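You operate a simulated robot arm through the tools that you are given. There is no shell and no other tool. Be economical: measure what you need, move in short steps, check, and stop when the job is done.

You are at the controls of a simulated two-armed robot. One attempt, no reset.

## Task
Wind 3 turns of tape on the steel hose nipple and put it away.
Fine: on the green winder; the nipple ends on the green ledge. Set down upright: what you pick out.

The check looks at the end state, three seconds after you hand in, the way a careful person would. Anything else that was tipped, shoved, dropped, spilled or broken makes it a failure.

## Robot
Two 7-joint arms with fingered hands on one trunk, on a base that drives. Base frame: it is fixed to the floor where the robot stands at the start and does not move with it; the origin is under the middle of the robot, x ahead of it, y to its left, z up. Lengths are in m, angles in degrees, forces in N, time in s.
The left shoulder is at the start at [0.07, 0.149, 1.16], the right one opposite. With the tool pointing down near the work surface each hand reaches from about 0.42 to 0.8 m from the robot's upright axis, wherever it stands, measured 20 degrees to its own side. Places, roughly: face of the spinning plate of the green tape winde [0.6, -0.4, 0.9]; green tape winder [0.6, -0.5, 0.9]; top of the green ledge [0.8, -0.3, 0.9]. Payload 3.6 kg a hand.
The tool frame of a hand sits at the grasp point between the pads (the TCP): z along the fingers, y along the line on which they close. The tips reach 0.025 m beyond it. Largest opening 0.088 m; the body of the gripper starts 0.029 m behind the TCP. The gripper is a hand of 4 fingers: y runs from the thumb to the fingers, the wrist lies at [-0.013, -0.097, -0.162] in the tool frame, and closing takes about 1.5 s.
Orientation is that of the tool frame in the base frame, as a unit quaternion [x, y, z, w]. With the fingers straight down and the wrist toward the robot, the tool's x, y and z point along [0, 1, 0], [1, 0, 0] and [0, 0, -1] of the base frame.

## Interface
- The arms move only by the tool jog_arm. It takes "left_steps", "right_steps" or both (then of equal length, played together; a hand with none holds still); each is a list of rows, each a list of 2 entries, a list of its own where there are three numbers: the shift along the tool's x, y, z in units of 250 mm (1.0 is 250 mm), then the turn, a rotation vector about the tool's x, y, z in units of 120 degrees (1.0 is 120 degrees). In form: [[[dx, dy, dz], [ax, ay, az]], ...]. A call has 1 to 10 rows; each row is the pose to reach, as a shift and turn from the pose commanded when the call began, along the tool's axes at that moment. "left_fingers" and "right_fingers" are, for a hand that has rows, the closure, from 0 (fully open) to 1 (shut), set as the call begins (left out, the last holds). A call with a number of a shift or a turn outside -1 to 1 is refused whole. A row lasts 0.2 s, in which the tool goes at most 0.05 m and 8.6 degrees; a call with a longer step from one row to the next is refused whole, and so is a gripper value outside its range. Where a pose cannot be reached the arm comes as near as it can. A force on the tool above 50 N (or 10 N above the force at the start of the call, whichever is more), or a blocked arm, ends the call early, and 0.2 s more pass. The fingers move at their own pace (about 0.045 m/s each) and stop on an object; they squeeze with about 25 N. The grip force told is the motor's: it shows also when the fingers shut on nothing. Time passes only in rows, and 0.2 s behind the last, so rows that repeat a pose let the fingers close. It gives the time, the measured TCP pose, the force on the tool (base axes), the opening and the grip force at its end, in the units of the frame above (readings bear some noise), with the torque about the TCP (base axes, N m) and any sound that the robot's microphone picked up.
- Cameras (640 x 400 px; columns grow to the right, rows downward): "scene" is now at [0.1299, -0.048, 1.4016]; the picture's right is [-0.51, -0.86, 0.00], its down [-0.39, 0.23, -0.89] and it looks along [0.77, -0.45, -0.46] (base axes); focal length 244 px, centre (320, 200). "left" rides on the left gripper at [-0.064, -0.083, -0.098] in its tool frame; the picture's right is [-0.62, -0.37, 0.69], its down [0.72, -0.63, 0.30] and it looks along [0.32, 0.68, 0.65] (tool axes); focal length 265 px, centre (320, 200). "right" rides on the right gripper at [0.064, -0.083, -0.098] in its tool frame; the picture's right is [-0.62, 0.37, -0.69], its down [-0.71, -0.63, 0.30] and it looks along [-0.32, 0.68, 0.65] (tool axes); focal length 265 px, centre (320, 200).
- capture(camera): a new picture of that camera. It takes no simulated time.
- slide_trunk(by): slides the trunk up (or, below 0, down) by that many m; the arms and the scene camera ride with it, the base frame stays. It gives what a move gives, with no picture.
- drive_base(legs): drives the robot by 1 to 6 legs, each [ahead, left, turn to the left] in m, m and degrees, along the robot's own axes; the way and the turn of a leg run together, so that a leg with both is an arc; at most 1.5 m and 180 degrees a leg. The arms and the cameras ride along, it lands a little off, and it stops where it bumps. It gives what a move gives.
- grasp_type(shape, hand): the hand has 4 fingers and takes this shape, open, in about a second: jaw (thumb against the fingers, like two jaws); tri (thumb and two fingers); tip (a fingertip pinch); poke (one finger out to press); point (the index stretched); flat (the hand flat); cup (the hand cupped); fist (a fist). The gripper value then closes the fingers along that shape, each until it touches; the sizes above hold for jaw. It gives what a move gives, with no picture.
- pan_tilt(pan, tilt): turns the head with the scene camera to pan (to the left, within 86 degrees either way) and tilt (down, from -29 to 69), counted from straight ahead of the robot. It gives what a move gives.
- locate(camera, pixels): for up to 12 pixels [column, row] of the newest picture of that camera ("zoom" is the newest enlarged one), the place [x, y, z] in the base frame of the surface seen there, good to about 0.003 m. It takes no simulated time.
- enlarge(camera, box): a new picture of the part [left, top, right, bottom] of that camera's present view, enlarged. It takes no simulated time.
- finish_job(): hands the job in; it is judged then, once.

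Keep the steps short. Do not move on a guess: measure, check each grasp and each placing, and mend mistakes. In all there are 80 turns and 58 pictures (those below and enlarged ones count). Leave the grippers open and the arms clear of the work at the hand-in unless told otherwise, and finish with a single line.

The tools are called after ">>>" as name(argument=value, ...) on one line, values as JSON. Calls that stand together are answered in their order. jog_arm: Moves the arms, as the interface text tells. Its arguments: {"type":"object","properties":{"left_steps":{"type":"array","items":{"type":"array"}},"left_fingers":{"type":"number"},"right_steps":{"type":"array","items":{"type":"array"}},"right_fingers":{"type":"number"}},"required":[]} The other tools are called the same way: slide_trunk (by) slides the trunk up or down; grasp_type (shape, hand) gives the hand a shape; drive_base (legs) drives the base; pan_tilt (pan, tilt) turns the head that bears the scene camera; capture (camera) takes a picture; locate (camera, pixels) gives the place of the surface under pixels of a picture; enlarge (camera, box) takes an enlarged picture of a part of a camera's view; finish_job () hands the job in.

At the start:

```text
t: 0.0
left_tool_pos: [0.561, -0.0744, 1.27]
left_ee_rot: [0.707, 0.707, 0.0, 0.0]
left_ft_force: [-0.6, -0.7, 0.7]
left_moment: [0.0, -0.02, 0.01]
left_gripper_width: 0.0877
left_grasp_force: 0.1
left_shape: jaw
right_tool_pos: [0.3872, -0.412, 1.1194]
right_ee_rot: [0.708, 0.707, 0.0, 0.0]
right_ft_force: [0.0, 0.4, 0.1]
right_moment: [0.01, 0.01, 0.0]
right_gripper_width: 0.0877
right_grasp_force: 0.2
right_shape: jaw
trunk travel left (down, up): [-0.65, 0.29]
robot x, y, heading: [-0.0011, 0.0015, -0.1]
head pan, tilt: [-30.5, 27.2]
```

scene: 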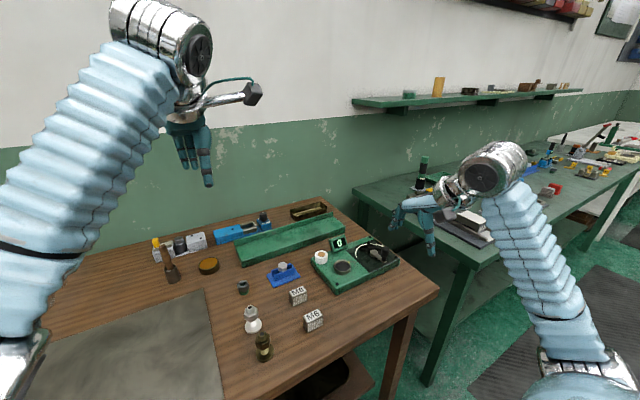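
right: 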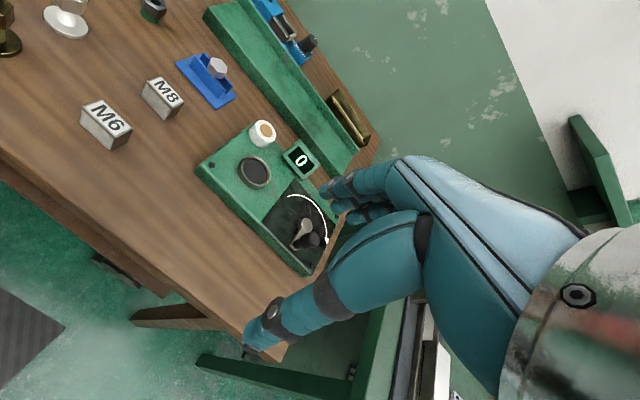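
left: 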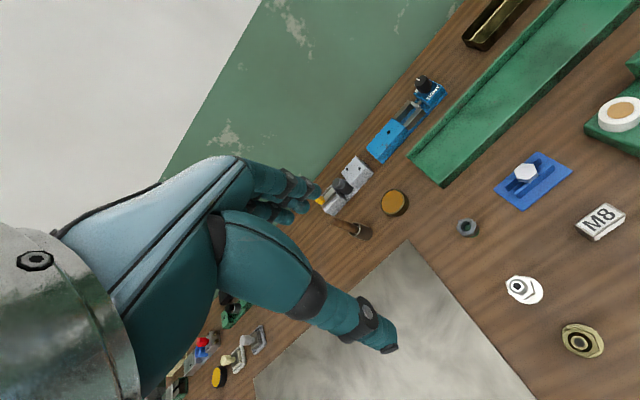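

I see a bench with two nipples (one white/steel at about (252,320), one brass at (263,345)) and the green winder at (350,265). I'll enlarge these parts.

>>> enlarge(camera="scene", box=[220, 270, 340, 370])

>>> enlarge(camera="scene", box=[290, 210, 410, 300])

>>> enlarge(camera="right", box=[180, 80, 360, 290])

```text
4.00 times, centred on (280, 320) of scene
```

zoom: 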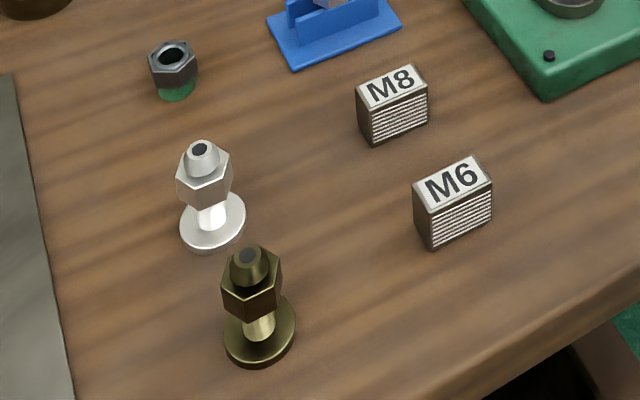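

```text
4.44 times, centred on (350, 255) of scene
```

zoom: 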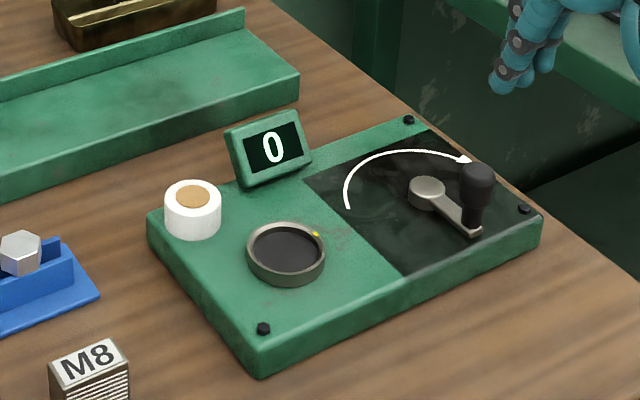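

```text
1.90 times, centred on (270, 185) of right
```

zoom: 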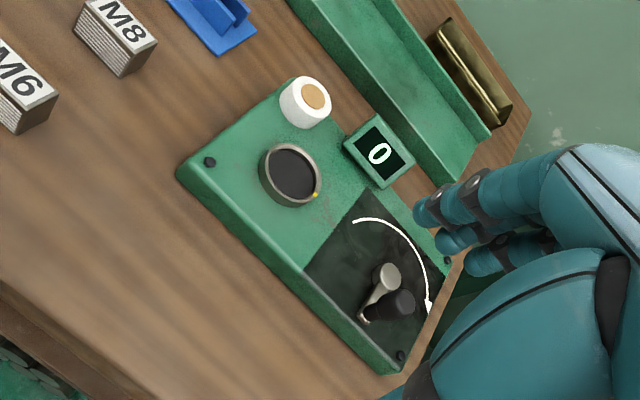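

Nipple: tapered top, hex, shank, flange. The winder has a cup plate, counter 0, and a crank with clockwise arrow. I'll measure the winder in the zoom, and the nipple/ledge in the scene.

>>> locate(camera="zoom", pixels=[[293, 177], [280, 147], [265, 185], [318, 182], [317, 195], [386, 268], [400, 298], [366, 316], [310, 95], [210, 160], [380, 155], [428, 305]])

>>> locate(camera="scene", pixels=[[250, 308], [251, 316], [251, 323], [253, 330], [263, 337], [264, 359], [290, 240], [242, 253], [340, 226], [262, 258], [310, 237], [300, 292]])

>>> enlarge(camera="left", box=[440, 240, 640, 370])

```text
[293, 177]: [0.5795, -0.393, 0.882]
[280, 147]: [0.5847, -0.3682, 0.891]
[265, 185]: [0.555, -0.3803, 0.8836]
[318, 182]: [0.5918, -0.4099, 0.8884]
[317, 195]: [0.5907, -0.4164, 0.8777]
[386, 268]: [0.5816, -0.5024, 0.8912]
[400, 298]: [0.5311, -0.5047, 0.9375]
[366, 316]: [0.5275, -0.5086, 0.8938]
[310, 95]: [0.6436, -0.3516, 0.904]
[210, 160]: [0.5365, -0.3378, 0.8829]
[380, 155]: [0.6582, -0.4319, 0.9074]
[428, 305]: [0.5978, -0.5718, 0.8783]
```

```text
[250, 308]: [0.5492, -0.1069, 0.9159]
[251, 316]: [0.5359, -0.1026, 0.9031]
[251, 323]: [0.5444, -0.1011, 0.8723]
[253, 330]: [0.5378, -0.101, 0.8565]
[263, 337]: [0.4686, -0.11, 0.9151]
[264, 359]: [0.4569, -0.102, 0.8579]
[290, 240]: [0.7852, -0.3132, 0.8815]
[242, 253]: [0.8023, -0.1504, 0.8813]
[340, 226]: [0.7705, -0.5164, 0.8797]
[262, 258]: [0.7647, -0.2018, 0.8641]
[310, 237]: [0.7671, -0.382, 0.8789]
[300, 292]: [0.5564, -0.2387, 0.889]
```

```text
3.08 times, centred on (540, 305) of left
```

zoom: 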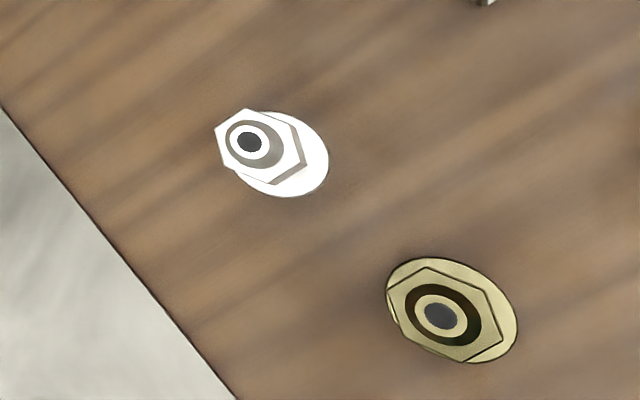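

Table top z≈0.85, steel nipple axis about (0.55,-0.104) with its top at 0.916, and the brass one close by at (0.465,-0.105). I'll clear the left hand to the left and swing the right hand over, yawed 60° so the wrist isn't above the brass nipple.

>>> jog_arm(left_steps=[[[0.12, 0, 0], [0, 0, 0]], [[0.24, 0, 0], [0, 0, 0]], [[0.36, 0, 0], [0, 0, 0]], [[0.48, 0, 0], [0, 0, 0]], [[0.6, 0, 0], [0, 0, 0]], [[0.72, 0, 0], [0, 0, 0]], [[0.84, 0, 0], [0, 0, 0]]], right_steps=[[[0.114, 0.057, 0], [0, 0, -0.07]], [[0.228, 0.114, 0], [0, 0, -0.14]], [[0.342, 0.171, 0], [0, 0, -0.21]], [[0.456, 0.228, 0], [0, 0, -0.28]], [[0.57, 0.285, 0], [0, 0, -0.35]], [[0.684, 0.342, 0], [0, 0, -0.42]], [[0.8, 0.4, 0], [0, 0, -0.49]]])

```text
t: 1.6
left_tool_pos: [0.5615, 0.1395, 1.2704]
left_ee_rot: [0.708, 0.706, -0.001, 0.0]
left_ft_force: [-0.3, -0.1, 0.6]
left_moment: [-0.03, 0.03, -0.02]
left_gripper_width: 0.0877
left_grasp_force: 0.1
left_shape: jaw
right_tool_pos: [0.4866, -0.208, 1.1198]
right_ee_rot: [0.27, 0.963, -0.002, 0.0]
right_ft_force: [0.1, 0.8, 0.4]
right_moment: [-0.02, 0.04, -0.03]
right_gripper_width: 0.0877
right_grasp_force: 0.0
right_shape: jaw
trunk travel left (down, up): [-0.65, 0.29]
robot x, y, heading: [0.0006, 0.0013, -0.1]
head pan, tilt: [-30.5, 27.2]
```

Orientation is as wanted: tool y ≈ (0.515,0.857). Next I move along tool y to hover over the nipple at z≈1.0, then look.

>>> jog_arm(right_steps=[[[0, 0.12, 0.12], [0, 0, 0]], [[0, 0.24, 0.24], [0, 0, 0]], [[0, 0.36, 0.36], [0, 0, 0]], [[0, 0.486, 0.44], [0, 0, 0]], [[0, 0.486, 0.44], [0, 0, 0]]])

>>> capture(camera="right")

>>> capture(camera="scene")

```text
t: 2.8
left_tool_pos: [0.5604, 0.1363, 1.2718]
left_ee_rot: [0.708, 0.707, 0.0, 0.0]
left_ft_force: [-0.6, 0.8, 0.4]
left_moment: [-0.02, 0.01, -0.01]
left_gripper_width: 0.0877
left_grasp_force: 0.0
left_shape: jaw
right_tool_pos: [0.5476, -0.1104, 1.0086]
right_ee_rot: [0.27, 0.963, 0.0, 0.0]
right_ft_force: [0.6, -0.9, 0.0]
right_moment: [0.02, 0.02, -0.03]
right_gripper_width: 0.088
right_grasp_force: 0.0
right_shape: jaw
trunk travel left (down, up): [-0.65, 0.29]
robot x, y, heading: [0.0003, 0.001, -0.1]
head pan, tilt: [-30.5, 27.2]
```

```text
50 pictures are left
```

right: 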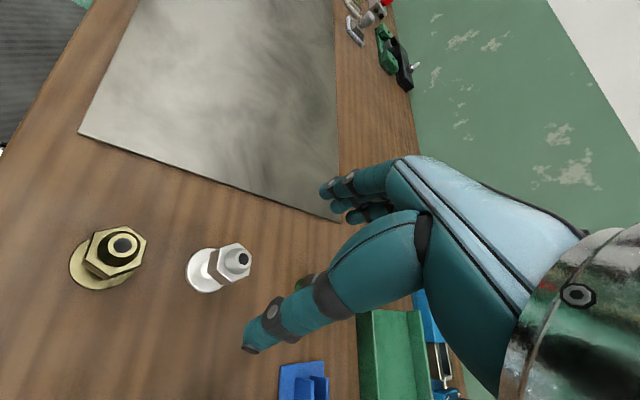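

```text
49 pictures are left
```

scene: 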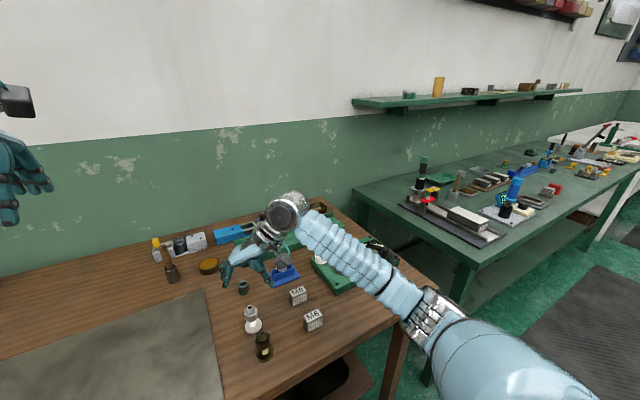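

The nipple appears at about (230,265), just where "straight below the grasp point" should project. I'll refine its axis.

>>> enlarge(camera="right", box=[170, 220, 290, 310])

>>> locate(camera="right", pixels=[[244, 258], [236, 262], [224, 246], [219, 272], [216, 265], [198, 254], [187, 272], [200, 291], [222, 287], [250, 270]])

```text
4.44 times, centred on (230, 265) of right
```

zoom: 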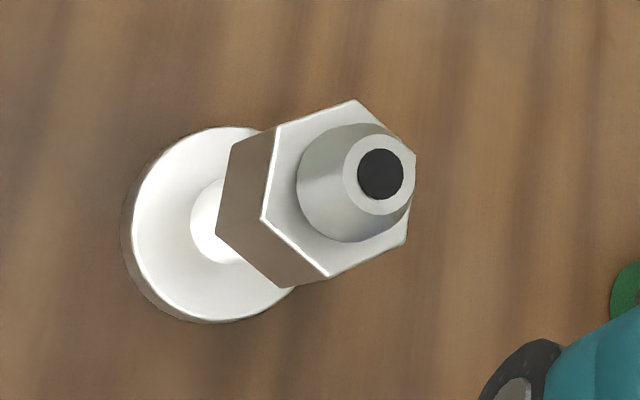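

```text
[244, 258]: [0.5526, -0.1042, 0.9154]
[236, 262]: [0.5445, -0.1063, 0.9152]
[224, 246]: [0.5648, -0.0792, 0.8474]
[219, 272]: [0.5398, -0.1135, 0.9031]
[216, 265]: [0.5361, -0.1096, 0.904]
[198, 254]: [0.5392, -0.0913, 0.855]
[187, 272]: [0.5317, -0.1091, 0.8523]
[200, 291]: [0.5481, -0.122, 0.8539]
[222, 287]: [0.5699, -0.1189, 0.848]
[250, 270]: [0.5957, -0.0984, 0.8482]
```

>>> locate(camera="zoom", pixels=[[380, 174], [350, 180], [402, 190], [356, 104], [412, 158], [404, 240], [328, 272], [268, 218], [284, 130], [250, 220], [222, 232], [245, 200]])

```text
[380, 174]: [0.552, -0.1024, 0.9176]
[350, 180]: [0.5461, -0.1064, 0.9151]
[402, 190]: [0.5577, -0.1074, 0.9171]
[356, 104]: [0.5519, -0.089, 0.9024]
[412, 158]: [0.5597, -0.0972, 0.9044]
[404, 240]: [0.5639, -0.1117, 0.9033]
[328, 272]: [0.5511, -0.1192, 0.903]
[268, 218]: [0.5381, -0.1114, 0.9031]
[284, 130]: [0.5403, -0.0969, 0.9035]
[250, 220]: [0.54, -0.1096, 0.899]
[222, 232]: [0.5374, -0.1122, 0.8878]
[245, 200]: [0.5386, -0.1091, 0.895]
```

Hex centre (0.5515,-0.104), z 0.887–0.903, 26 mm across flats, and a flat faces my closing direction (60°). I descend to z≈0.897 with the hand open.

>>> jog_arm(right_steps=[[[0, 0.022, 0.06], [0, 0, 0]], [[0, 0.022, 0.12], [0, 0, 0]], [[0, 0.022, 0.18], [0, 0, 0]], [[0, 0.022, 0.24], [0, 0, 0]], [[0, 0.022, 0.3], [0, 0, 0]], [[0, 0.022, 0.36], [0, 0, 0]], [[0, 0.022, 0.41], [0, 0, 0]], [[0, 0.022, 0.448], [0, 0, 0]], [[0, 0.022, 0.448], [0, 0, 0]]], right_fingers=0)

>>> capture(camera="right")

```text
t: 4.8
left_tool_pos: [0.5609, 0.1366, 1.27]
left_ee_rot: [0.707, 0.707, -0.001, 0.0]
left_ft_force: [0.5, -0.2, 0.7]
left_moment: [0.01, -0.01, 0.01]
left_gripper_width: 0.0876
left_grasp_force: 0.1
left_shape: jaw
right_tool_pos: [0.5529, -0.1038, 0.8975]
right_ee_rot: [0.27, 0.963, 0.0, 0.0]
right_ft_force: [0.1, 0.4, 0.4]
right_moment: [-0.03, -0.01, -0.01]
right_gripper_width: 0.0878
right_grasp_force: 0.1
right_shape: jaw
trunk travel left (down, up): [-0.65, 0.29]
robot x, y, heading: [-0.0003, 0.0002, -0.1]
head pan, tilt: [-30.5, 27.2]
```

```text
47 pictures are left
```

right: 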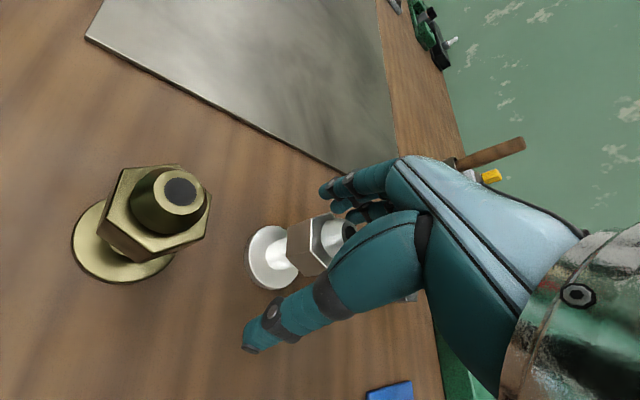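

The hex sits between thumb and fingers, with the brass nipple well clear. I close now.

>>> jog_arm(right_steps=[[[0, 0, 0], [0, 0, 0]], [[0, 0, 0], [0, 0, 0]], [[0, 0, 0], [0, 0, 0]], [[0, 0, 0], [0, 0, 0]], [[0, 0, 0], [0, 0, 0]], [[0, 0, 0], [0, 0, 0]], [[0, 0, 0], [0, 0, 0]], [[0, 0, 0], [0, 0, 0]]], right_fingers=1)

>>> capture(camera="right")

```text
t: 6.6
left_tool_pos: [0.5602, 0.1379, 1.2702]
left_ee_rot: [0.708, 0.706, -0.001, 0.0]
left_ft_force: [-0.4, 0.1, -0.6]
left_moment: [0.0, -0.02, 0.0]
left_gripper_width: 0.0878
left_grasp_force: 0.0
left_shape: jaw
right_tool_pos: [0.5527, -0.1045, 0.8962]
right_ee_rot: [0.27, 0.963, 0.0, 0.0]
right_ft_force: [0.6, 0.4, -2.7]
right_moment: [-0.01, 0.0, 0.01]
right_gripper_width: 0.0199
right_grasp_force: 25.0
right_shape: jaw
trunk travel left (down, up): [-0.65, 0.29]
robot x, y, heading: [0.0055, -0.0001, -0.2]
head pan, tilt: [-30.5, 27.2]
```

```text
46 pictures are left
```

right: 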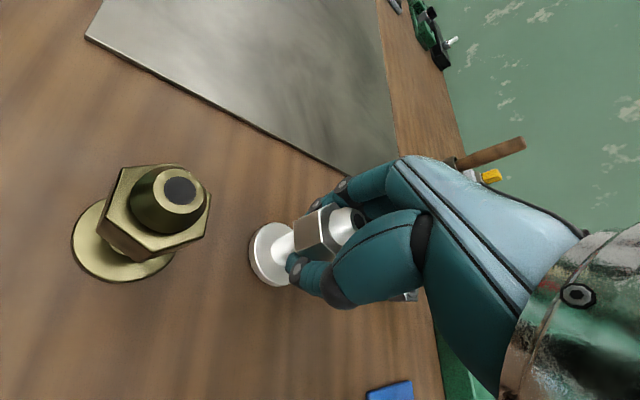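

Grip force is 25 N at 20 mm opening, so something is held. I lift about 0.13 m straight up and check.

>>> jog_arm(right_steps=[[[0, 0, -0.04], [0, 0, 0]], [[0, 0, -0.12], [0, 0, 0]], [[0, 0, -0.22], [0, 0, 0]], [[0, 0, -0.34], [0, 0, 0]], [[0, 0, -0.46], [0, 0, 0]], [[0, 0, -0.52], [0, 0, 0]], [[0, 0, -0.52], [0, 0, 0]]])

>>> capture(camera="right")

```text
t: 8.2
left_tool_pos: [0.5615, 0.1354, 1.2717]
left_ee_rot: [0.708, 0.707, 0.0, 0.001]
left_ft_force: [-0.5, -0.9, -0.2]
left_moment: [0.02, -0.02, -0.01]
left_gripper_width: 0.0877
left_grasp_force: 0.1
left_shape: jaw
right_tool_pos: [0.5529, -0.1039, 1.0268]
right_ee_rot: [0.27, 0.963, 0.001, -0.001]
right_ft_force: [0.4, 0.4, -2.0]
right_moment: [-0.01, 0.02, 0.0]
right_gripper_width: 0.0198
right_grasp_force: 25.2
right_shape: jaw
trunk travel left (down, up): [-0.65, 0.29]
robot x, y, heading: [0.0026, -0.0003, -0.1]
head pan, tilt: [-30.5, 27.2]
```

```text
45 pictures are left
```

right: 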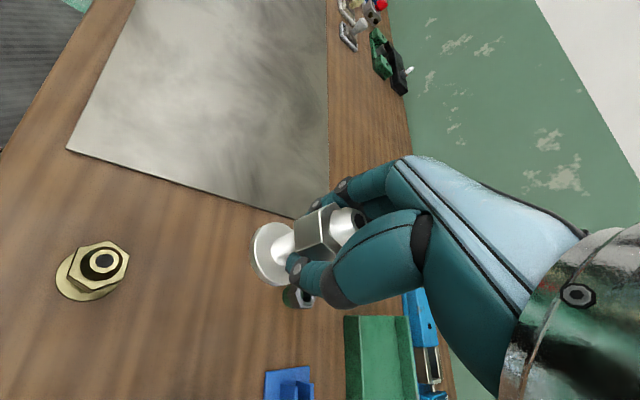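

Lifted cleanly; the brass one is untouched. Now I swing back to yaw 0 toward a spot short of the winder, to view the cup from the wrist camera.

>>> jog_arm(right_steps=[[[-0.035, -0.1225, -0.011], [0, 0, 0.06125]], [[-0.07, -0.245, -0.022], [0, 0, 0.1225]], [[-0.105, -0.3675, -0.033], [0, 0, 0.18375]], [[-0.14, -0.49, -0.045], [0, 0, 0.245]], [[-0.175, -0.6125, -0.056], [0, 0, 0.30625]], [[-0.21, -0.735, -0.067], [0, 0, 0.3675]], [[-0.245, -0.8575, -0.078], [0, 0, 0.42875]], [[-0.28, -0.98, -0.09], [0, 0, 0.49]], [[-0.28, -0.98, -0.09], [0, 0, 0.49]]])

>>> capture(camera="right")

>>> capture(camera="scene")

```text
t: 10.2
left_tool_pos: [0.5622, 0.1371, 1.2703]
left_ee_rot: [0.708, 0.706, -0.001, 0.0]
left_ft_force: [0.2, 0.5, 0.4]
left_moment: [0.01, 0.0, -0.01]
left_gripper_width: 0.0875
left_grasp_force: 0.1
left_shape: jaw
right_tool_pos: [0.4873, -0.3495, 1.0514]
right_ee_rot: [0.708, 0.706, 0.0, 0.0]
right_ft_force: [-1.2, 0.4, -1.3]
right_moment: [-0.03, 0.04, 0.0]
right_gripper_width: 0.0199
right_grasp_force: 24.9
right_shape: jaw
trunk travel left (down, up): [-0.65, 0.29]
robot x, y, heading: [0.0018, 0.0024, 0.2]
head pan, tilt: [-30.5, 27.2]
```

```text
44 pictures are left
```

right: 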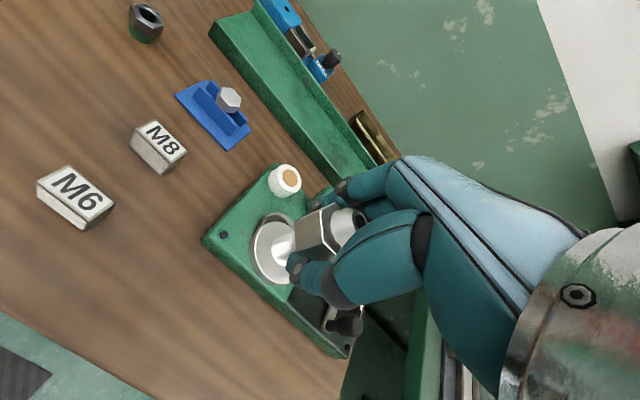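

```text
43 pictures are left
```

scene: 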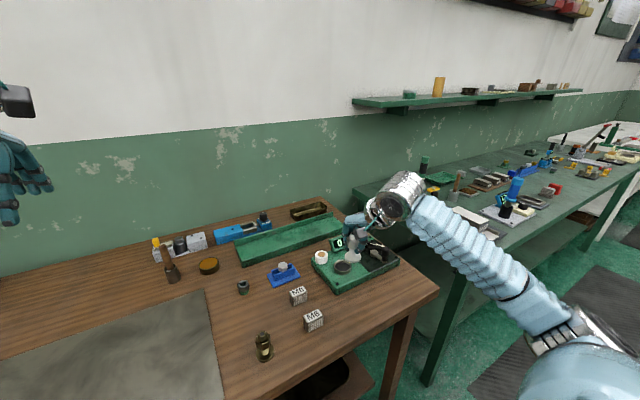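

The nipple hangs in front of the winder in the wrist view, but the scene camera still sees the cup. I'll enlarge it to get the cup centre.

>>> enlarge(camera="scene", box=[310, 225, 390, 295])

```text
5.71 times, centred on (350, 260) of scene
```

zoom: 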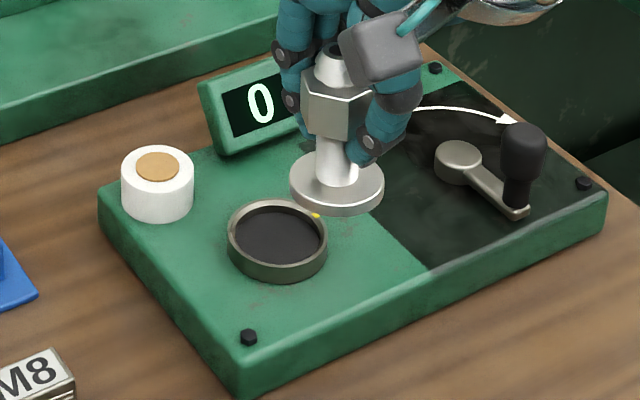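

>>> locate(camera="zoom", pixels=[[278, 235], [231, 232], [325, 240], [281, 202], [270, 266], [245, 232], [312, 240], [297, 160], [337, 190], [312, 198], [522, 133], [458, 155]])

>>> locate(camera="right", pixels=[[252, 250], [262, 225], [270, 280], [265, 250]])

```text
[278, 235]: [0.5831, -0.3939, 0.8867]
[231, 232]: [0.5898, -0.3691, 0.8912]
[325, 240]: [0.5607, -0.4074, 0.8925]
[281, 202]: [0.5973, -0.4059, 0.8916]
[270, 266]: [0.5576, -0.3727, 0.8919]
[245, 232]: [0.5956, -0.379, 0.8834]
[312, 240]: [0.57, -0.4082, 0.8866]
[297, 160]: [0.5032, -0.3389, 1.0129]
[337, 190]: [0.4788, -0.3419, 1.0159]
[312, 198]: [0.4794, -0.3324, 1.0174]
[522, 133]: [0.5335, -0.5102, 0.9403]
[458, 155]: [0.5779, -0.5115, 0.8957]
```

```text
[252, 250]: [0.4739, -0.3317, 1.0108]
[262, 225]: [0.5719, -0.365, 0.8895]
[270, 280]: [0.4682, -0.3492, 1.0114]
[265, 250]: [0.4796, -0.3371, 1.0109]
```

Cup centre ≈ (0.5765,-0.389), inner radius ~22 mm against flange radius ~19 mm. I need the flange centre relative to the tool precisely, so I sample its edge.

>>> locate(camera="zoom", pixels=[[293, 180], [381, 183], [318, 204], [352, 204], [302, 163], [300, 194], [372, 196], [374, 168], [337, 50], [318, 130], [360, 130], [310, 170]])

>>> enlarge(camera="right", box=[220, 180, 380, 300])

```text
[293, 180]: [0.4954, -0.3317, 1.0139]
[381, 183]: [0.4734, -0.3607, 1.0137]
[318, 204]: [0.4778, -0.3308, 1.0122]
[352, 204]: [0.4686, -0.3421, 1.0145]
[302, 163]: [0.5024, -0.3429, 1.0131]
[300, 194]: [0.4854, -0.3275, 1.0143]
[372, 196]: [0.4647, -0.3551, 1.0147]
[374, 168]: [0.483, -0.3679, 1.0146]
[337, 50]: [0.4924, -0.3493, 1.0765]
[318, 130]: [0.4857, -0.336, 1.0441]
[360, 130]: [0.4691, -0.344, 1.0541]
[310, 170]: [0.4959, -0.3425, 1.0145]
```

```text
3.33 times, centred on (300, 240) of right
```

zoom: 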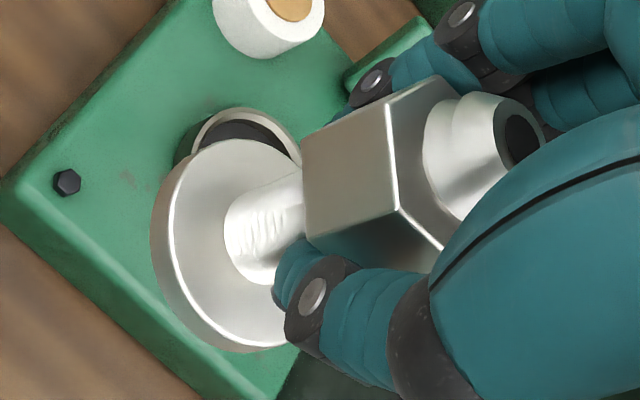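

Flange centre ≈ (0.484,-0.348), that is (-3,+1.5) mm off the tool point. I move it over the cup centre and down until its bottom is ~15 mm above the rim, then check again.

>>> jog_arm(right_steps=[[[-0.04, 0.09, 0], [0, 0, 0]], [[-0.08, 0.18, 0], [0, 0, 0]], [[-0.12, 0.27, 0], [0, 0, 0]], [[-0.164, 0.37, 0], [0, 0, 0]], [[-0.164, 0.37, 0.1], [0, 0, 0]], [[-0.164, 0.37, 0.2], [0, 0, 0]], [[-0.164, 0.37, 0.29], [0, 0, 0]], [[-0.164, 0.37, 0.37], [0, 0, 0]], [[-0.164, 0.37, 0.37], [0, 0, 0]]])

>>> enlarge(camera="scene", box=[310, 225, 390, 295])

>>> enlarge(camera="right", box=[220, 180, 380, 300])

```text
t: 12.2
left_tool_pos: [0.5603, 0.1359, 1.2707]
left_ee_rot: [0.708, 0.706, 0.001, -0.001]
left_ft_force: [0.0, -0.2, -0.5]
left_moment: [0.0, -0.03, 0.0]
left_gripper_width: 0.0875
left_grasp_force: 0.0
left_shape: jaw
right_tool_pos: [0.5772, -0.3921, 0.9579]
right_ee_rot: [0.707, 0.707, 0.0, -0.001]
right_ft_force: [-0.4, 0.0, -2.8]
right_moment: [0.03, 0.01, 0.03]
right_gripper_width: 0.0196
right_grasp_force: 25.6
right_shape: jaw
trunk travel left (down, up): [-0.65, 0.29]
robot x, y, heading: [0.0005, -0.0023, 0.0]
head pan, tilt: [-30.5, 27.2]
```

```text
5.71 times, centred on (350, 260) of scene
```

zoom: 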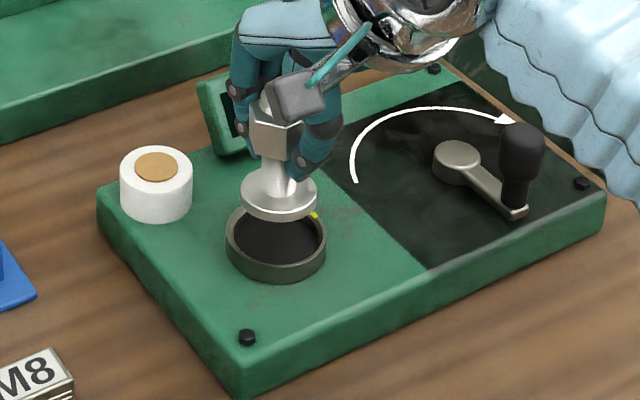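

```text
3.33 times, centred on (300, 240) of right
```

zoom: 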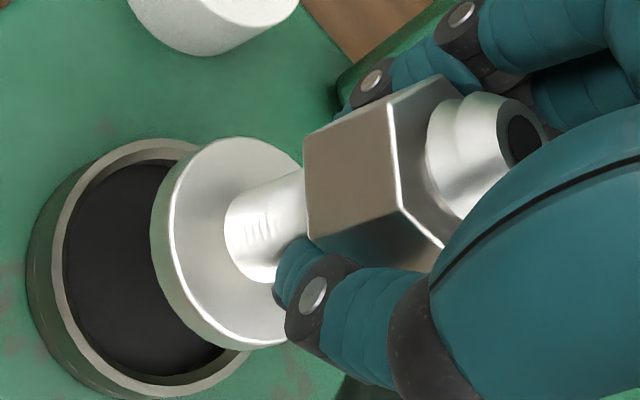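

>>> locate(camera="zoom", pixels=[[172, 225], [185, 175], [240, 142], [200, 315], [250, 342], [58, 240], [85, 172], [150, 146], [90, 350], [150, 385], [215, 375], [120, 270]])

>>> capture(camera="right")

```text
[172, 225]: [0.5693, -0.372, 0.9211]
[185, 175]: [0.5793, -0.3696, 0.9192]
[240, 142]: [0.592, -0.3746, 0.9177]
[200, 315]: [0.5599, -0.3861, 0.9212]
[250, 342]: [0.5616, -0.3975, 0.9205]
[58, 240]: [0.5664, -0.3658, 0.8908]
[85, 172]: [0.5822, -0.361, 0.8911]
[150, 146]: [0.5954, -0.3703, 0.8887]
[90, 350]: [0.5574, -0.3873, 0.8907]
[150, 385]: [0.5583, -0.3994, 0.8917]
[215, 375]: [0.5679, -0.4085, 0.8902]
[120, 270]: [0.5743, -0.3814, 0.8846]
```

```text
38 pictures are left
```

right: 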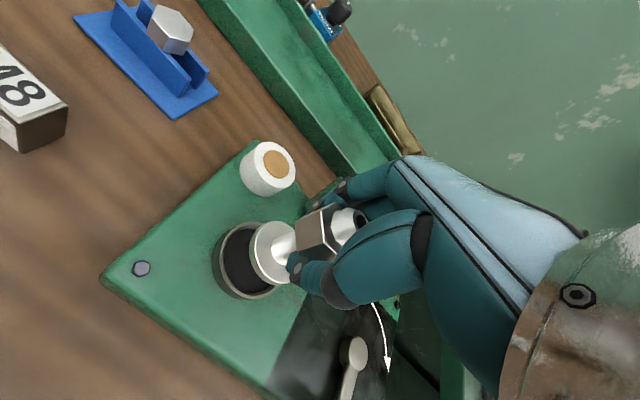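

Fits: flange centre (0.578,-0.388), cup centre (0.578–0.579,-0.387) — aligned within 2 mm. Flange bottom is ~28 mm above the cup floor, so I descend 24 mm slowly.

>>> jog_arm(right_steps=[[[0.003, 0, 0.02], [0, 0, 0]], [[0.003, 0, 0.04], [0, 0, 0]], [[0.003, 0, 0.055], [0, 0, 0]], [[0.003, 0, 0.07], [0, 0, 0]], [[0.003, 0, 0.084], [0, 0, 0]], [[0.003, 0, 0.096], [0, 0, 0]], [[0.003, 0, 0.096], [0, 0, 0]]])

>>> enlarge(camera="right", box=[190, 180, 350, 300])

```text
t: 13.8
left_tool_pos: [0.5616, 0.1368, 1.271]
left_ee_rot: [0.708, 0.706, 0.0, 0.0]
left_ft_force: [1.0, -0.2, -0.9]
left_moment: [-0.03, 0.0, 0.0]
left_gripper_width: 0.0874
left_grasp_force: 0.0
left_shape: jaw
right_tool_pos: [0.5774, -0.3901, 0.9328]
right_ee_rot: [0.707, 0.707, -0.001, 0.0]
right_ft_force: [0.1, -0.4, -1.4]
right_moment: [-0.01, 0.0, 0.0]
right_gripper_width: 0.0196
right_grasp_force: 25.0
right_shape: jaw
trunk travel left (down, up): [-0.65, 0.29]
robot x, y, heading: [0.0016, -0.0001, 0.0]
head pan, tilt: [-30.5, 27.2]
```

```text
3.33 times, centred on (270, 240) of right
```

zoom: 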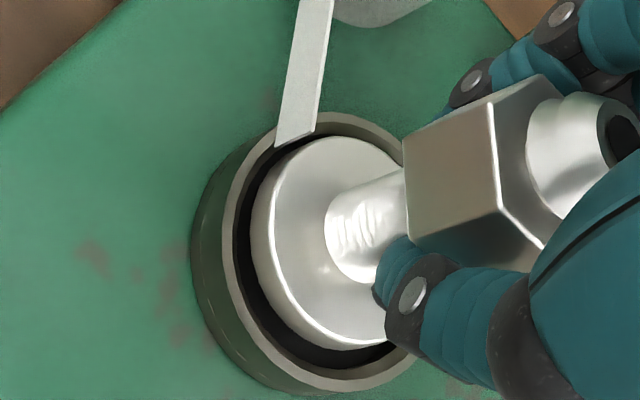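

The flange is inside the ring and a tape strip has appeared from the spool. I continue down gently in ~1.2 mm rows to contact.

>>> jog_arm(right_steps=[[[0, 0, 0.005], [0, 0, 0]], [[0, 0, 0.01], [0, 0, 0]], [[0, 0, 0.014], [0, 0, 0]], [[0, 0, 0.014], [0, 0, 0]]])

```text
t: 14.8
left_tool_pos: [0.5604, 0.1366, 1.2707]
left_ee_rot: [0.708, 0.707, 0.0, 0.0]
left_ft_force: [-0.9, 0.0, 0.2]
left_moment: [0.02, -0.02, -0.01]
left_gripper_width: 0.0876
left_grasp_force: 0.1
left_shape: jaw
right_tool_pos: [0.5767, -0.3902, 0.9303]
right_ee_rot: [0.708, 0.706, 0.0, 0.0]
right_ft_force: [0.6, 0.1, -1.5]
right_moment: [0.0, 0.0, 0.03]
right_gripper_width: 0.0199
right_grasp_force: 24.4
right_shape: jaw
trunk travel left (down, up): [-0.65, 0.29]
robot x, y, heading: [0.0023, 0.0029, -0.1]
head pan, tilt: [-30.5, 27.2]
```

No contact force yet (z force still -1.5, the weight). Another 3 mm.

>>> jog_arm(right_steps=[[[0, 0, 0.004], [0, 0, 0]], [[0, 0, 0.008], [0, 0, 0]], [[0, 0, 0.012], [0, 0, 0]], [[0, 0, 0.012], [0, 0, 0]]])

>>> enlarge(camera="right", box=[190, 180, 350, 300])

```text
t: 15.8
left_tool_pos: [0.56, 0.1367, 1.2714]
left_ee_rot: [0.707, 0.707, 0.001, 0.001]
left_ft_force: [-0.1, -0.6, -0.1]
left_moment: [0.02, 0.0, -0.02]
left_gripper_width: 0.0876
left_grasp_force: 0.1
left_shape: jaw
right_tool_pos: [0.5783, -0.3904, 0.9275]
right_ee_rot: [0.708, 0.706, 0.0, 0.001]
right_ft_force: [-2.1, -0.1, 5.9]
right_moment: [-0.06, -0.07, -0.04]
right_gripper_width: 0.0201
right_grasp_force: 25.0
right_shape: jaw
trunk travel left (down, up): [-0.65, 0.29]
robot x, y, heading: [0.001, -0.0009, -0.2]
head pan, tilt: [-30.5, 27.2]
```

```text
3.33 times, centred on (270, 240) of right
```

zoom: 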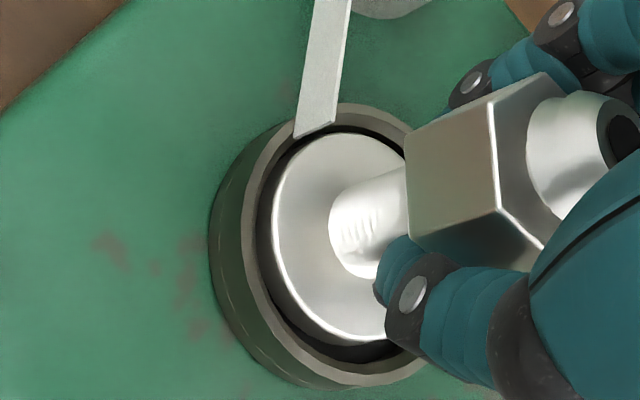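

Contact: +5.9 N, flange flat inside the ring. I open part-way (about 50 mm) so the fingers keep away from spool and counter.

>>> jog_arm(right_steps=[[[0, 0, 0], [0, 0, 0]], [[0, 0, 0], [0, 0, 0]], [[0, 0, 0], [0, 0, 0]], [[0, 0, 0], [0, 0, 0]], [[0, 0, 0], [0, 0, 0]]], right_fingers=0.4)

>>> capture(camera="right")

```text
t: 17.0
left_tool_pos: [0.5605, 0.1359, 1.2715]
left_ee_rot: [0.708, 0.706, 0.0, -0.001]
left_ft_force: [0.1, -0.1, -0.6]
left_moment: [-0.01, -0.01, 0.03]
left_gripper_width: 0.0876
left_grasp_force: 0.0
left_shape: jaw
right_tool_pos: [0.5775, -0.3898, 0.9268]
right_ee_rot: [0.708, 0.706, 0.0, -0.001]
right_ft_force: [0.4, 0.5, 0.4]
right_moment: [-0.01, -0.03, 0.02]
right_gripper_width: 0.0525
right_grasp_force: 0.0
right_shape: jaw
trunk travel left (down, up): [-0.65, 0.29]
robot x, y, heading: [-0.0036, -0.0021, -0.1]
head pan, tilt: [-30.5, 27.2]
```

```text
35 pictures are left
```

right: 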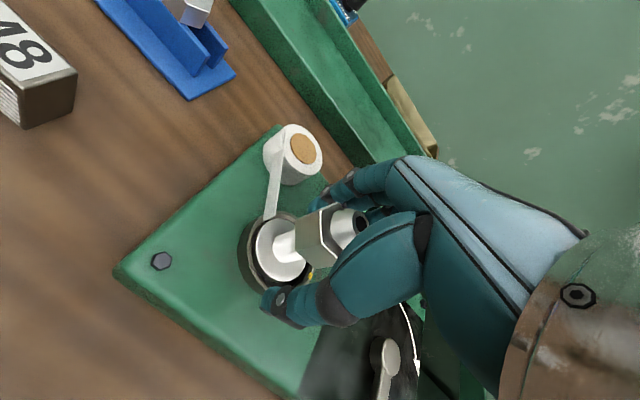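

Nipple stands, fingers clear by 11 mm on each side. I rise straight up slowly then faster.

>>> jog_arm(right_steps=[[[0, 0, -0.02], [0, 0, 0]], [[0, 0, -0.05], [0, 0, 0]], [[0, 0, -0.1], [0, 0, 0]], [[0, 0, -0.17], [0, 0, 0]], [[0, 0, -0.26], [0, 0, 0]], [[0, 0, -0.36], [0, 0, 0]], [[0, 0, -0.46], [0, 0, 0]], [[0, 0, -0.46], [0, 0, 0]]])

>>> capture(camera="right")

```text
t: 18.8
left_tool_pos: [0.5607, 0.1363, 1.2704]
left_ee_rot: [0.708, 0.707, -0.001, 0.0]
left_ft_force: [0.2, 0.1, -0.6]
left_moment: [-0.03, -0.02, -0.02]
left_gripper_width: 0.0877
left_grasp_force: 0.1
left_shape: jaw
right_tool_pos: [0.5774, -0.3898, 1.0415]
right_ee_rot: [0.708, 0.707, -0.001, -0.001]
right_ft_force: [0.5, -0.4, 0.1]
right_moment: [0.01, 0.0, -0.03]
right_gripper_width: 0.0525
right_grasp_force: 0.0
right_shape: jaw
trunk travel left (down, up): [-0.65, 0.29]
robot x, y, heading: [-0.0, 0.0009, 0.2]
head pan, tilt: [-30.5, 27.2]
```

```text
34 pictures are left
```

right: 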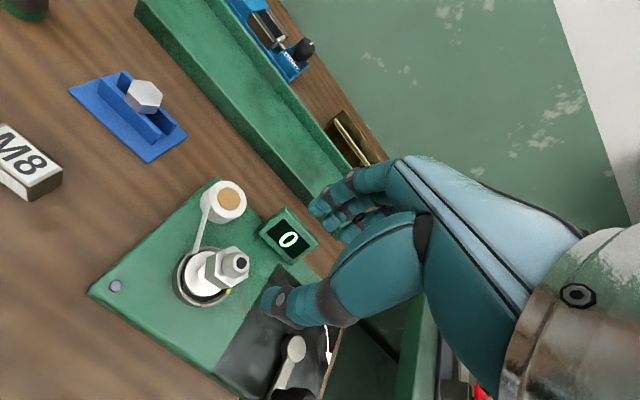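

Nipple stands upright in the plate with tape attached; counter 0. Next I move above the crank knob (~(0.53,-0.508)) and look.

>>> jog_arm(right_steps=[[[-0.12, -0.05, 0], [0, 0, 0]], [[-0.24, -0.1, 0], [0, 0, 0]], [[-0.36, -0.15, 0], [0, 0, 0]], [[-0.472, -0.188, 0], [0, 0, 0]], [[-0.472, -0.188, 0], [0, 0, 0]]])

>>> enlarge(camera="right", box=[150, 170, 350, 330])

```text
t: 20.0
left_tool_pos: [0.5613, 0.1376, 1.2707]
left_ee_rot: [0.707, 0.707, 0.0, 0.0]
left_ft_force: [0.1, -0.4, 1.1]
left_moment: [0.02, 0.02, -0.04]
left_gripper_width: 0.0877
left_grasp_force: 0.1
left_shape: jaw
right_tool_pos: [0.5304, -0.5087, 1.0418]
right_ee_rot: [0.708, 0.707, 0.0, 0.0]
right_ft_force: [0.9, -0.8, 0.8]
right_moment: [-0.03, 0.01, 0.0]
right_gripper_width: 0.0528
right_grasp_force: 0.0
right_shape: jaw
trunk travel left (down, up): [-0.65, 0.29]
robot x, y, heading: [-0.0004, -0.0031, 0.1]
head pan, tilt: [-30.5, 27.2]
```

```text
2.50 times, centred on (250, 250) of right
```

zoom: 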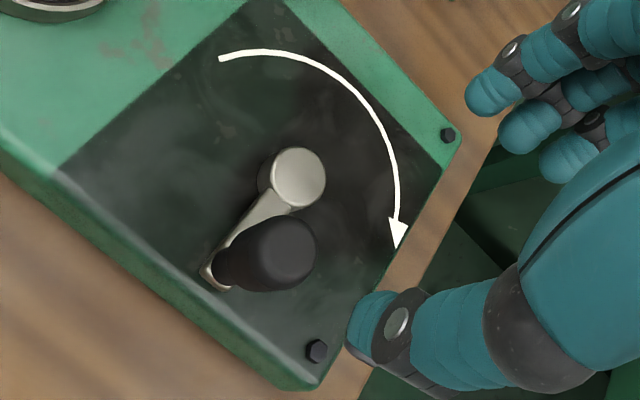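

>>> locate(camera="zoom", pixels=[[299, 178], [272, 172], [325, 180], [290, 252], [312, 250], [268, 252], [290, 228], [285, 285], [248, 255], [222, 262], [210, 275], [260, 205]])

```text
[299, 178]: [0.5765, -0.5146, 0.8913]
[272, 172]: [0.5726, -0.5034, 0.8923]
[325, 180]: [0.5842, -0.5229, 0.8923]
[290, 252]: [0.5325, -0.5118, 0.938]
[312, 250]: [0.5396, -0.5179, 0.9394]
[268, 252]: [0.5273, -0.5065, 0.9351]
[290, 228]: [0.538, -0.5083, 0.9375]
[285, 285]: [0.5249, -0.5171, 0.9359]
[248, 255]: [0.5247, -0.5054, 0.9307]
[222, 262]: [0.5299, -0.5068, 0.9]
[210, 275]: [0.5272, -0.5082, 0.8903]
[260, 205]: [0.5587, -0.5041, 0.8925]
```

Knob axis ≈ (0.5325,-0.5115), top z 0.939; hub centre ≈ (0.578,-0.513); so radius ≈ 46 mm, and the arrow is clockwise from above. I descend to z≈0.931 around the knob.

>>> jog_arm(right_steps=[[[-0.011, 0.008, 0.08], [0, 0, 0]], [[-0.011, 0.008, 0.16], [0, 0, 0]], [[-0.011, 0.008, 0.24], [0, 0, 0]], [[-0.011, 0.008, 0.32], [0, 0, 0]], [[-0.011, 0.008, 0.39], [0, 0, 0]], [[-0.011, 0.008, 0.44], [0, 0, 0]], [[-0.011, 0.008, 0.44], [0, 0, 0]]])

>>> capture(camera="right")

```text
t: 21.6
left_tool_pos: [0.5591, 0.1362, 1.2714]
left_ee_rot: [0.708, 0.707, 0.0, -0.001]
left_ft_force: [0.5, -0.2, -0.5]
left_moment: [0.0, 0.0, 0.0]
left_gripper_width: 0.0875
left_grasp_force: 0.0
left_shape: jaw
right_tool_pos: [0.5316, -0.5106, 0.9318]
right_ee_rot: [0.708, 0.706, 0.0, 0.0]
right_ft_force: [0.5, 1.1, -0.4]
right_moment: [0.02, 0.0, -0.01]
right_gripper_width: 0.0524
right_grasp_force: 0.0
right_shape: jaw
trunk travel left (down, up): [-0.65, 0.29]
robot x, y, heading: [0.0033, 0.0015, -0.3]
head pan, tilt: [-30.5, 27.2]
```

```text
32 pictures are left
```

right: 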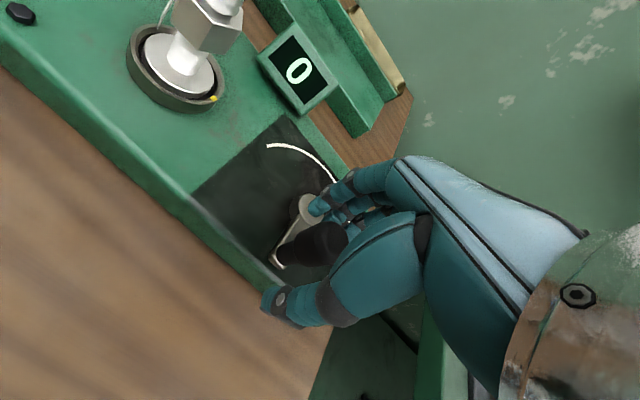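

The knob is between thumb and fingers, and the counter (0) is visible from here. I close.

>>> jog_arm(right_steps=[[[0, 0, 0], [0, 0, 0]], [[0, 0, 0], [0, 0, 0]], [[0, 0, 0], [0, 0, 0]], [[0, 0, 0], [0, 0, 0]], [[0, 0, 0], [0, 0, 0]], [[0, 0, 0], [0, 0, 0]]], right_fingers=1)

>>> capture(camera="right")

```text
t: 23.0
left_tool_pos: [0.5607, 0.137, 1.2715]
left_ee_rot: [0.708, 0.707, -0.001, 0.0]
left_ft_force: [0.4, 0.4, 0.4]
left_moment: [-0.01, -0.01, -0.01]
left_gripper_width: 0.0876
left_grasp_force: 0.0
left_shape: jaw
right_tool_pos: [0.5302, -0.5112, 0.9306]
right_ee_rot: [0.707, 0.707, 0.001, -0.001]
right_ft_force: [-3.0, 0.6, -3.1]
right_moment: [-0.03, -0.01, -0.04]
right_gripper_width: 0.0115
right_grasp_force: 24.7
right_shape: jaw
trunk travel left (down, up): [-0.65, 0.29]
robot x, y, heading: [0.0031, -0.0003, -0.1]
head pan, tilt: [-30.5, 27.2]
```

```text
31 pictures are left
```

right: 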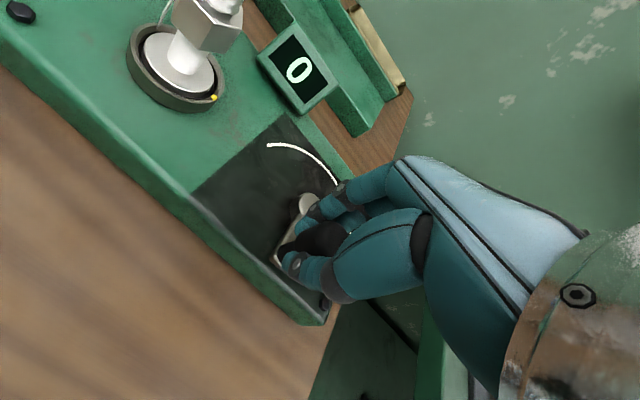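

Gripped (24.7 N, 11.5 mm). Now a first quarter turn clockwise (near → left → far side) on a 46 mm circle, watching forces.

>>> jog_arm(right_steps=[[[0.0318, 0.0042, 0], [0, 0, 0]], [[0.0624, 0.0138, 0], [0, 0, 0]], [[0.0908, 0.0286, 0], [0, 0, 0]], [[0.1163, 0.0482, 0], [0, 0, 0]], [[0.138, 0.0718, 0], [0, 0, 0]], [[0.1552, 0.0989, 0], [0, 0, 0]], [[0.1675, 0.1285, 0], [0, 0, 0]], [[0.1744, 0.1598, 0], [0, 0, 0]], [[0.1758, 0.1918, 0], [0, 0, 0]], [[0.1758, 0.1918, 0], [0, 0, 0]]])

>>> capture(camera="right")

```text
t: 25.2
left_tool_pos: [0.5618, 0.1371, 1.2712]
left_ee_rot: [0.708, 0.706, 0.001, 0.0]
left_ft_force: [-0.5, 0.6, -0.3]
left_moment: [0.01, -0.03, -0.04]
left_gripper_width: 0.0876
left_grasp_force: 0.1
left_shape: jaw
right_tool_pos: [0.58, -0.4656, 0.9315]
right_ee_rot: [0.708, 0.707, 0.0, 0.0]
right_ft_force: [1.5, 4.0, -6.1]
right_moment: [0.04, -0.06, -0.02]
right_gripper_width: 0.011
right_grasp_force: 24.8
right_shape: jaw
trunk travel left (down, up): [-0.65, 0.29]
robot x, y, heading: [-0.0039, 0.0009, 0.1]
head pan, tilt: [-30.5, 27.2]
```

```text
30 pictures are left
```

right: 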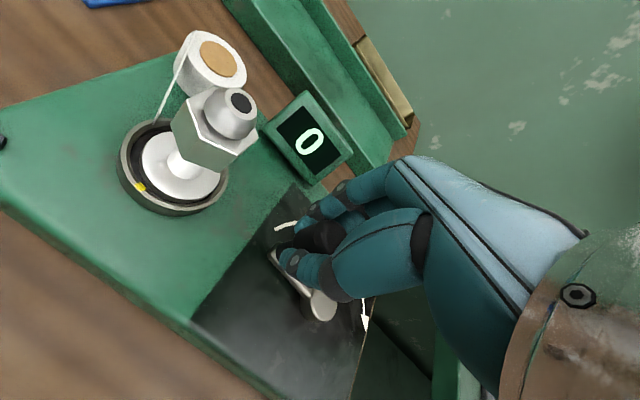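

Works: the plate's yellow mark turned 90° with the crank, forces are small. Next 180° in 18° rows.

>>> jog_arm(right_steps=[[[-0.0115, 0.0564, 0], [0, 0, 0]], [[-0.0398, 0.1065, 0], [0, 0, 0]], [[-0.0823, 0.1454, 0], [0, 0, 0]], [[-0.1347, 0.1693, 0], [0, 0, 0]], [[-0.1918, 0.1758, 0], [0, 0, 0]], [[-0.2483, 0.1643, 0], [0, 0, 0]], [[-0.2984, 0.136, 0], [0, 0, 0]], [[-0.3373, 0.0935, 0], [0, 0, 0]], [[-0.3611, 0.0411, 0], [0, 0, 0]], [[-0.3676, -0.016, 0], [0, 0, 0]]])

>>> capture(camera="right")

```text
t: 27.4
left_tool_pos: [0.5597, 0.1363, 1.2707]
left_ee_rot: [0.708, 0.707, 0.001, 0.0]
left_ft_force: [0.4, -0.4, -0.5]
left_moment: [0.03, -0.01, -0.04]
left_gripper_width: 0.0877
left_grasp_force: 0.1
left_shape: jaw
right_tool_pos: [0.5759, -0.558, 0.9315]
right_ee_rot: [0.708, 0.706, -0.001, 0.0]
right_ft_force: [1.2, 4.0, -5.7]
right_moment: [0.05, -0.02, 0.0]
right_gripper_width: 0.0109
right_grasp_force: 25.2
right_shape: jaw
trunk travel left (down, up): [-0.65, 0.29]
robot x, y, heading: [0.0013, 0.0013, 0.0]
head pan, tilt: [-30.5, 27.2]
```

```text
29 pictures are left
```

right: 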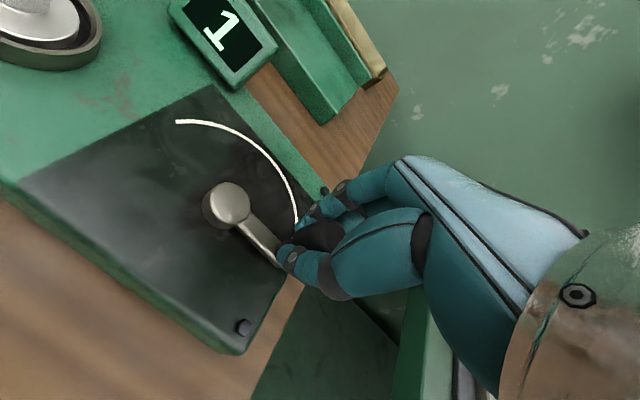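

Counter reads 1 at 270° (it rounds), knob still firmly held. Next 180°.

>>> jog_arm(right_steps=[[[0.0115, -0.0564, 0], [0, 0, 0]], [[0.0398, -0.1065, 0], [0, 0, 0]], [[0.0823, -0.1454, 0], [0, 0, 0]], [[0.1347, -0.1693, 0], [0, 0, 0]], [[0.1918, -0.1758, 0], [0, 0, 0]], [[0.2483, -0.1643, 0], [0, 0, 0]], [[0.2984, -0.136, 0], [0, 0, 0]], [[0.3373, -0.0935, 0], [0, 0, 0]], [[0.3611, -0.0411, 0], [0, 0, 0]], [[0.3676, 0.016, 0], [0, 0, 0]]])

>>> capture(camera="right")

```text
t: 29.6
left_tool_pos: [0.5619, 0.1376, 1.2699]
left_ee_rot: [0.708, 0.706, -0.001, -0.001]
left_ft_force: [0.1, -0.1, 1.2]
left_moment: [0.04, 0.02, 0.02]
left_gripper_width: 0.0878
left_grasp_force: 0.2
left_shape: jaw
right_tool_pos: [0.5816, -0.4693, 0.9295]
right_ee_rot: [0.708, 0.706, 0.001, -0.001]
right_ft_force: [0.5, 4.9, -3.5]
right_moment: [0.09, -0.04, 0.01]
right_gripper_width: 0.0108
right_grasp_force: 25.0
right_shape: jaw
trunk travel left (down, up): [-0.65, 0.29]
robot x, y, heading: [-0.0015, -0.0008, -0.0]
head pan, tilt: [-30.5, 27.2]
```

```text
28 pictures are left
```

right: 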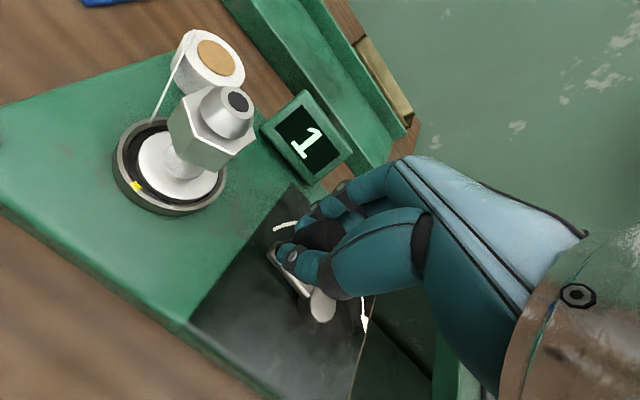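

450° done, counter 1, nipple stands and the tape is winding. Continue another 180°.

>>> jog_arm(right_steps=[[[-0.0115, 0.0564, 0], [0, 0, 0]], [[-0.0398, 0.1065, 0], [0, 0, 0]], [[-0.0823, 0.1454, 0], [0, 0, 0]], [[-0.1347, 0.1693, 0], [0, 0, 0]], [[-0.1918, 0.1758, 0], [0, 0, 0]], [[-0.2483, 0.1643, 0], [0, 0, 0]], [[-0.2984, 0.136, 0], [0, 0, 0]], [[-0.3373, 0.0935, 0], [0, 0, 0]], [[-0.3611, 0.0411, 0], [0, 0, 0]], [[-0.3676, -0.016, 0], [0, 0, 0]]])

```text
t: 31.8
left_tool_pos: [0.5606, 0.1356, 1.2719]
left_ee_rot: [0.708, 0.706, 0.0, 0.0]
left_ft_force: [0.9, 0.6, 0.1]
left_moment: [0.0, -0.01, 0.04]
left_gripper_width: 0.0878
left_grasp_force: 0.2
left_shape: jaw
right_tool_pos: [0.5768, -0.5578, 0.9304]
right_ee_rot: [0.708, 0.706, 0.0, 0.0]
right_ft_force: [0.5, 4.9, -6.8]
right_moment: [0.05, 0.01, 0.04]
right_gripper_width: 0.0105
right_grasp_force: 25.3
right_shape: jaw
trunk travel left (down, up): [-0.65, 0.29]
robot x, y, heading: [-0.0023, -0.001, -0.1]
head pan, tilt: [-30.5, 27.2]
```

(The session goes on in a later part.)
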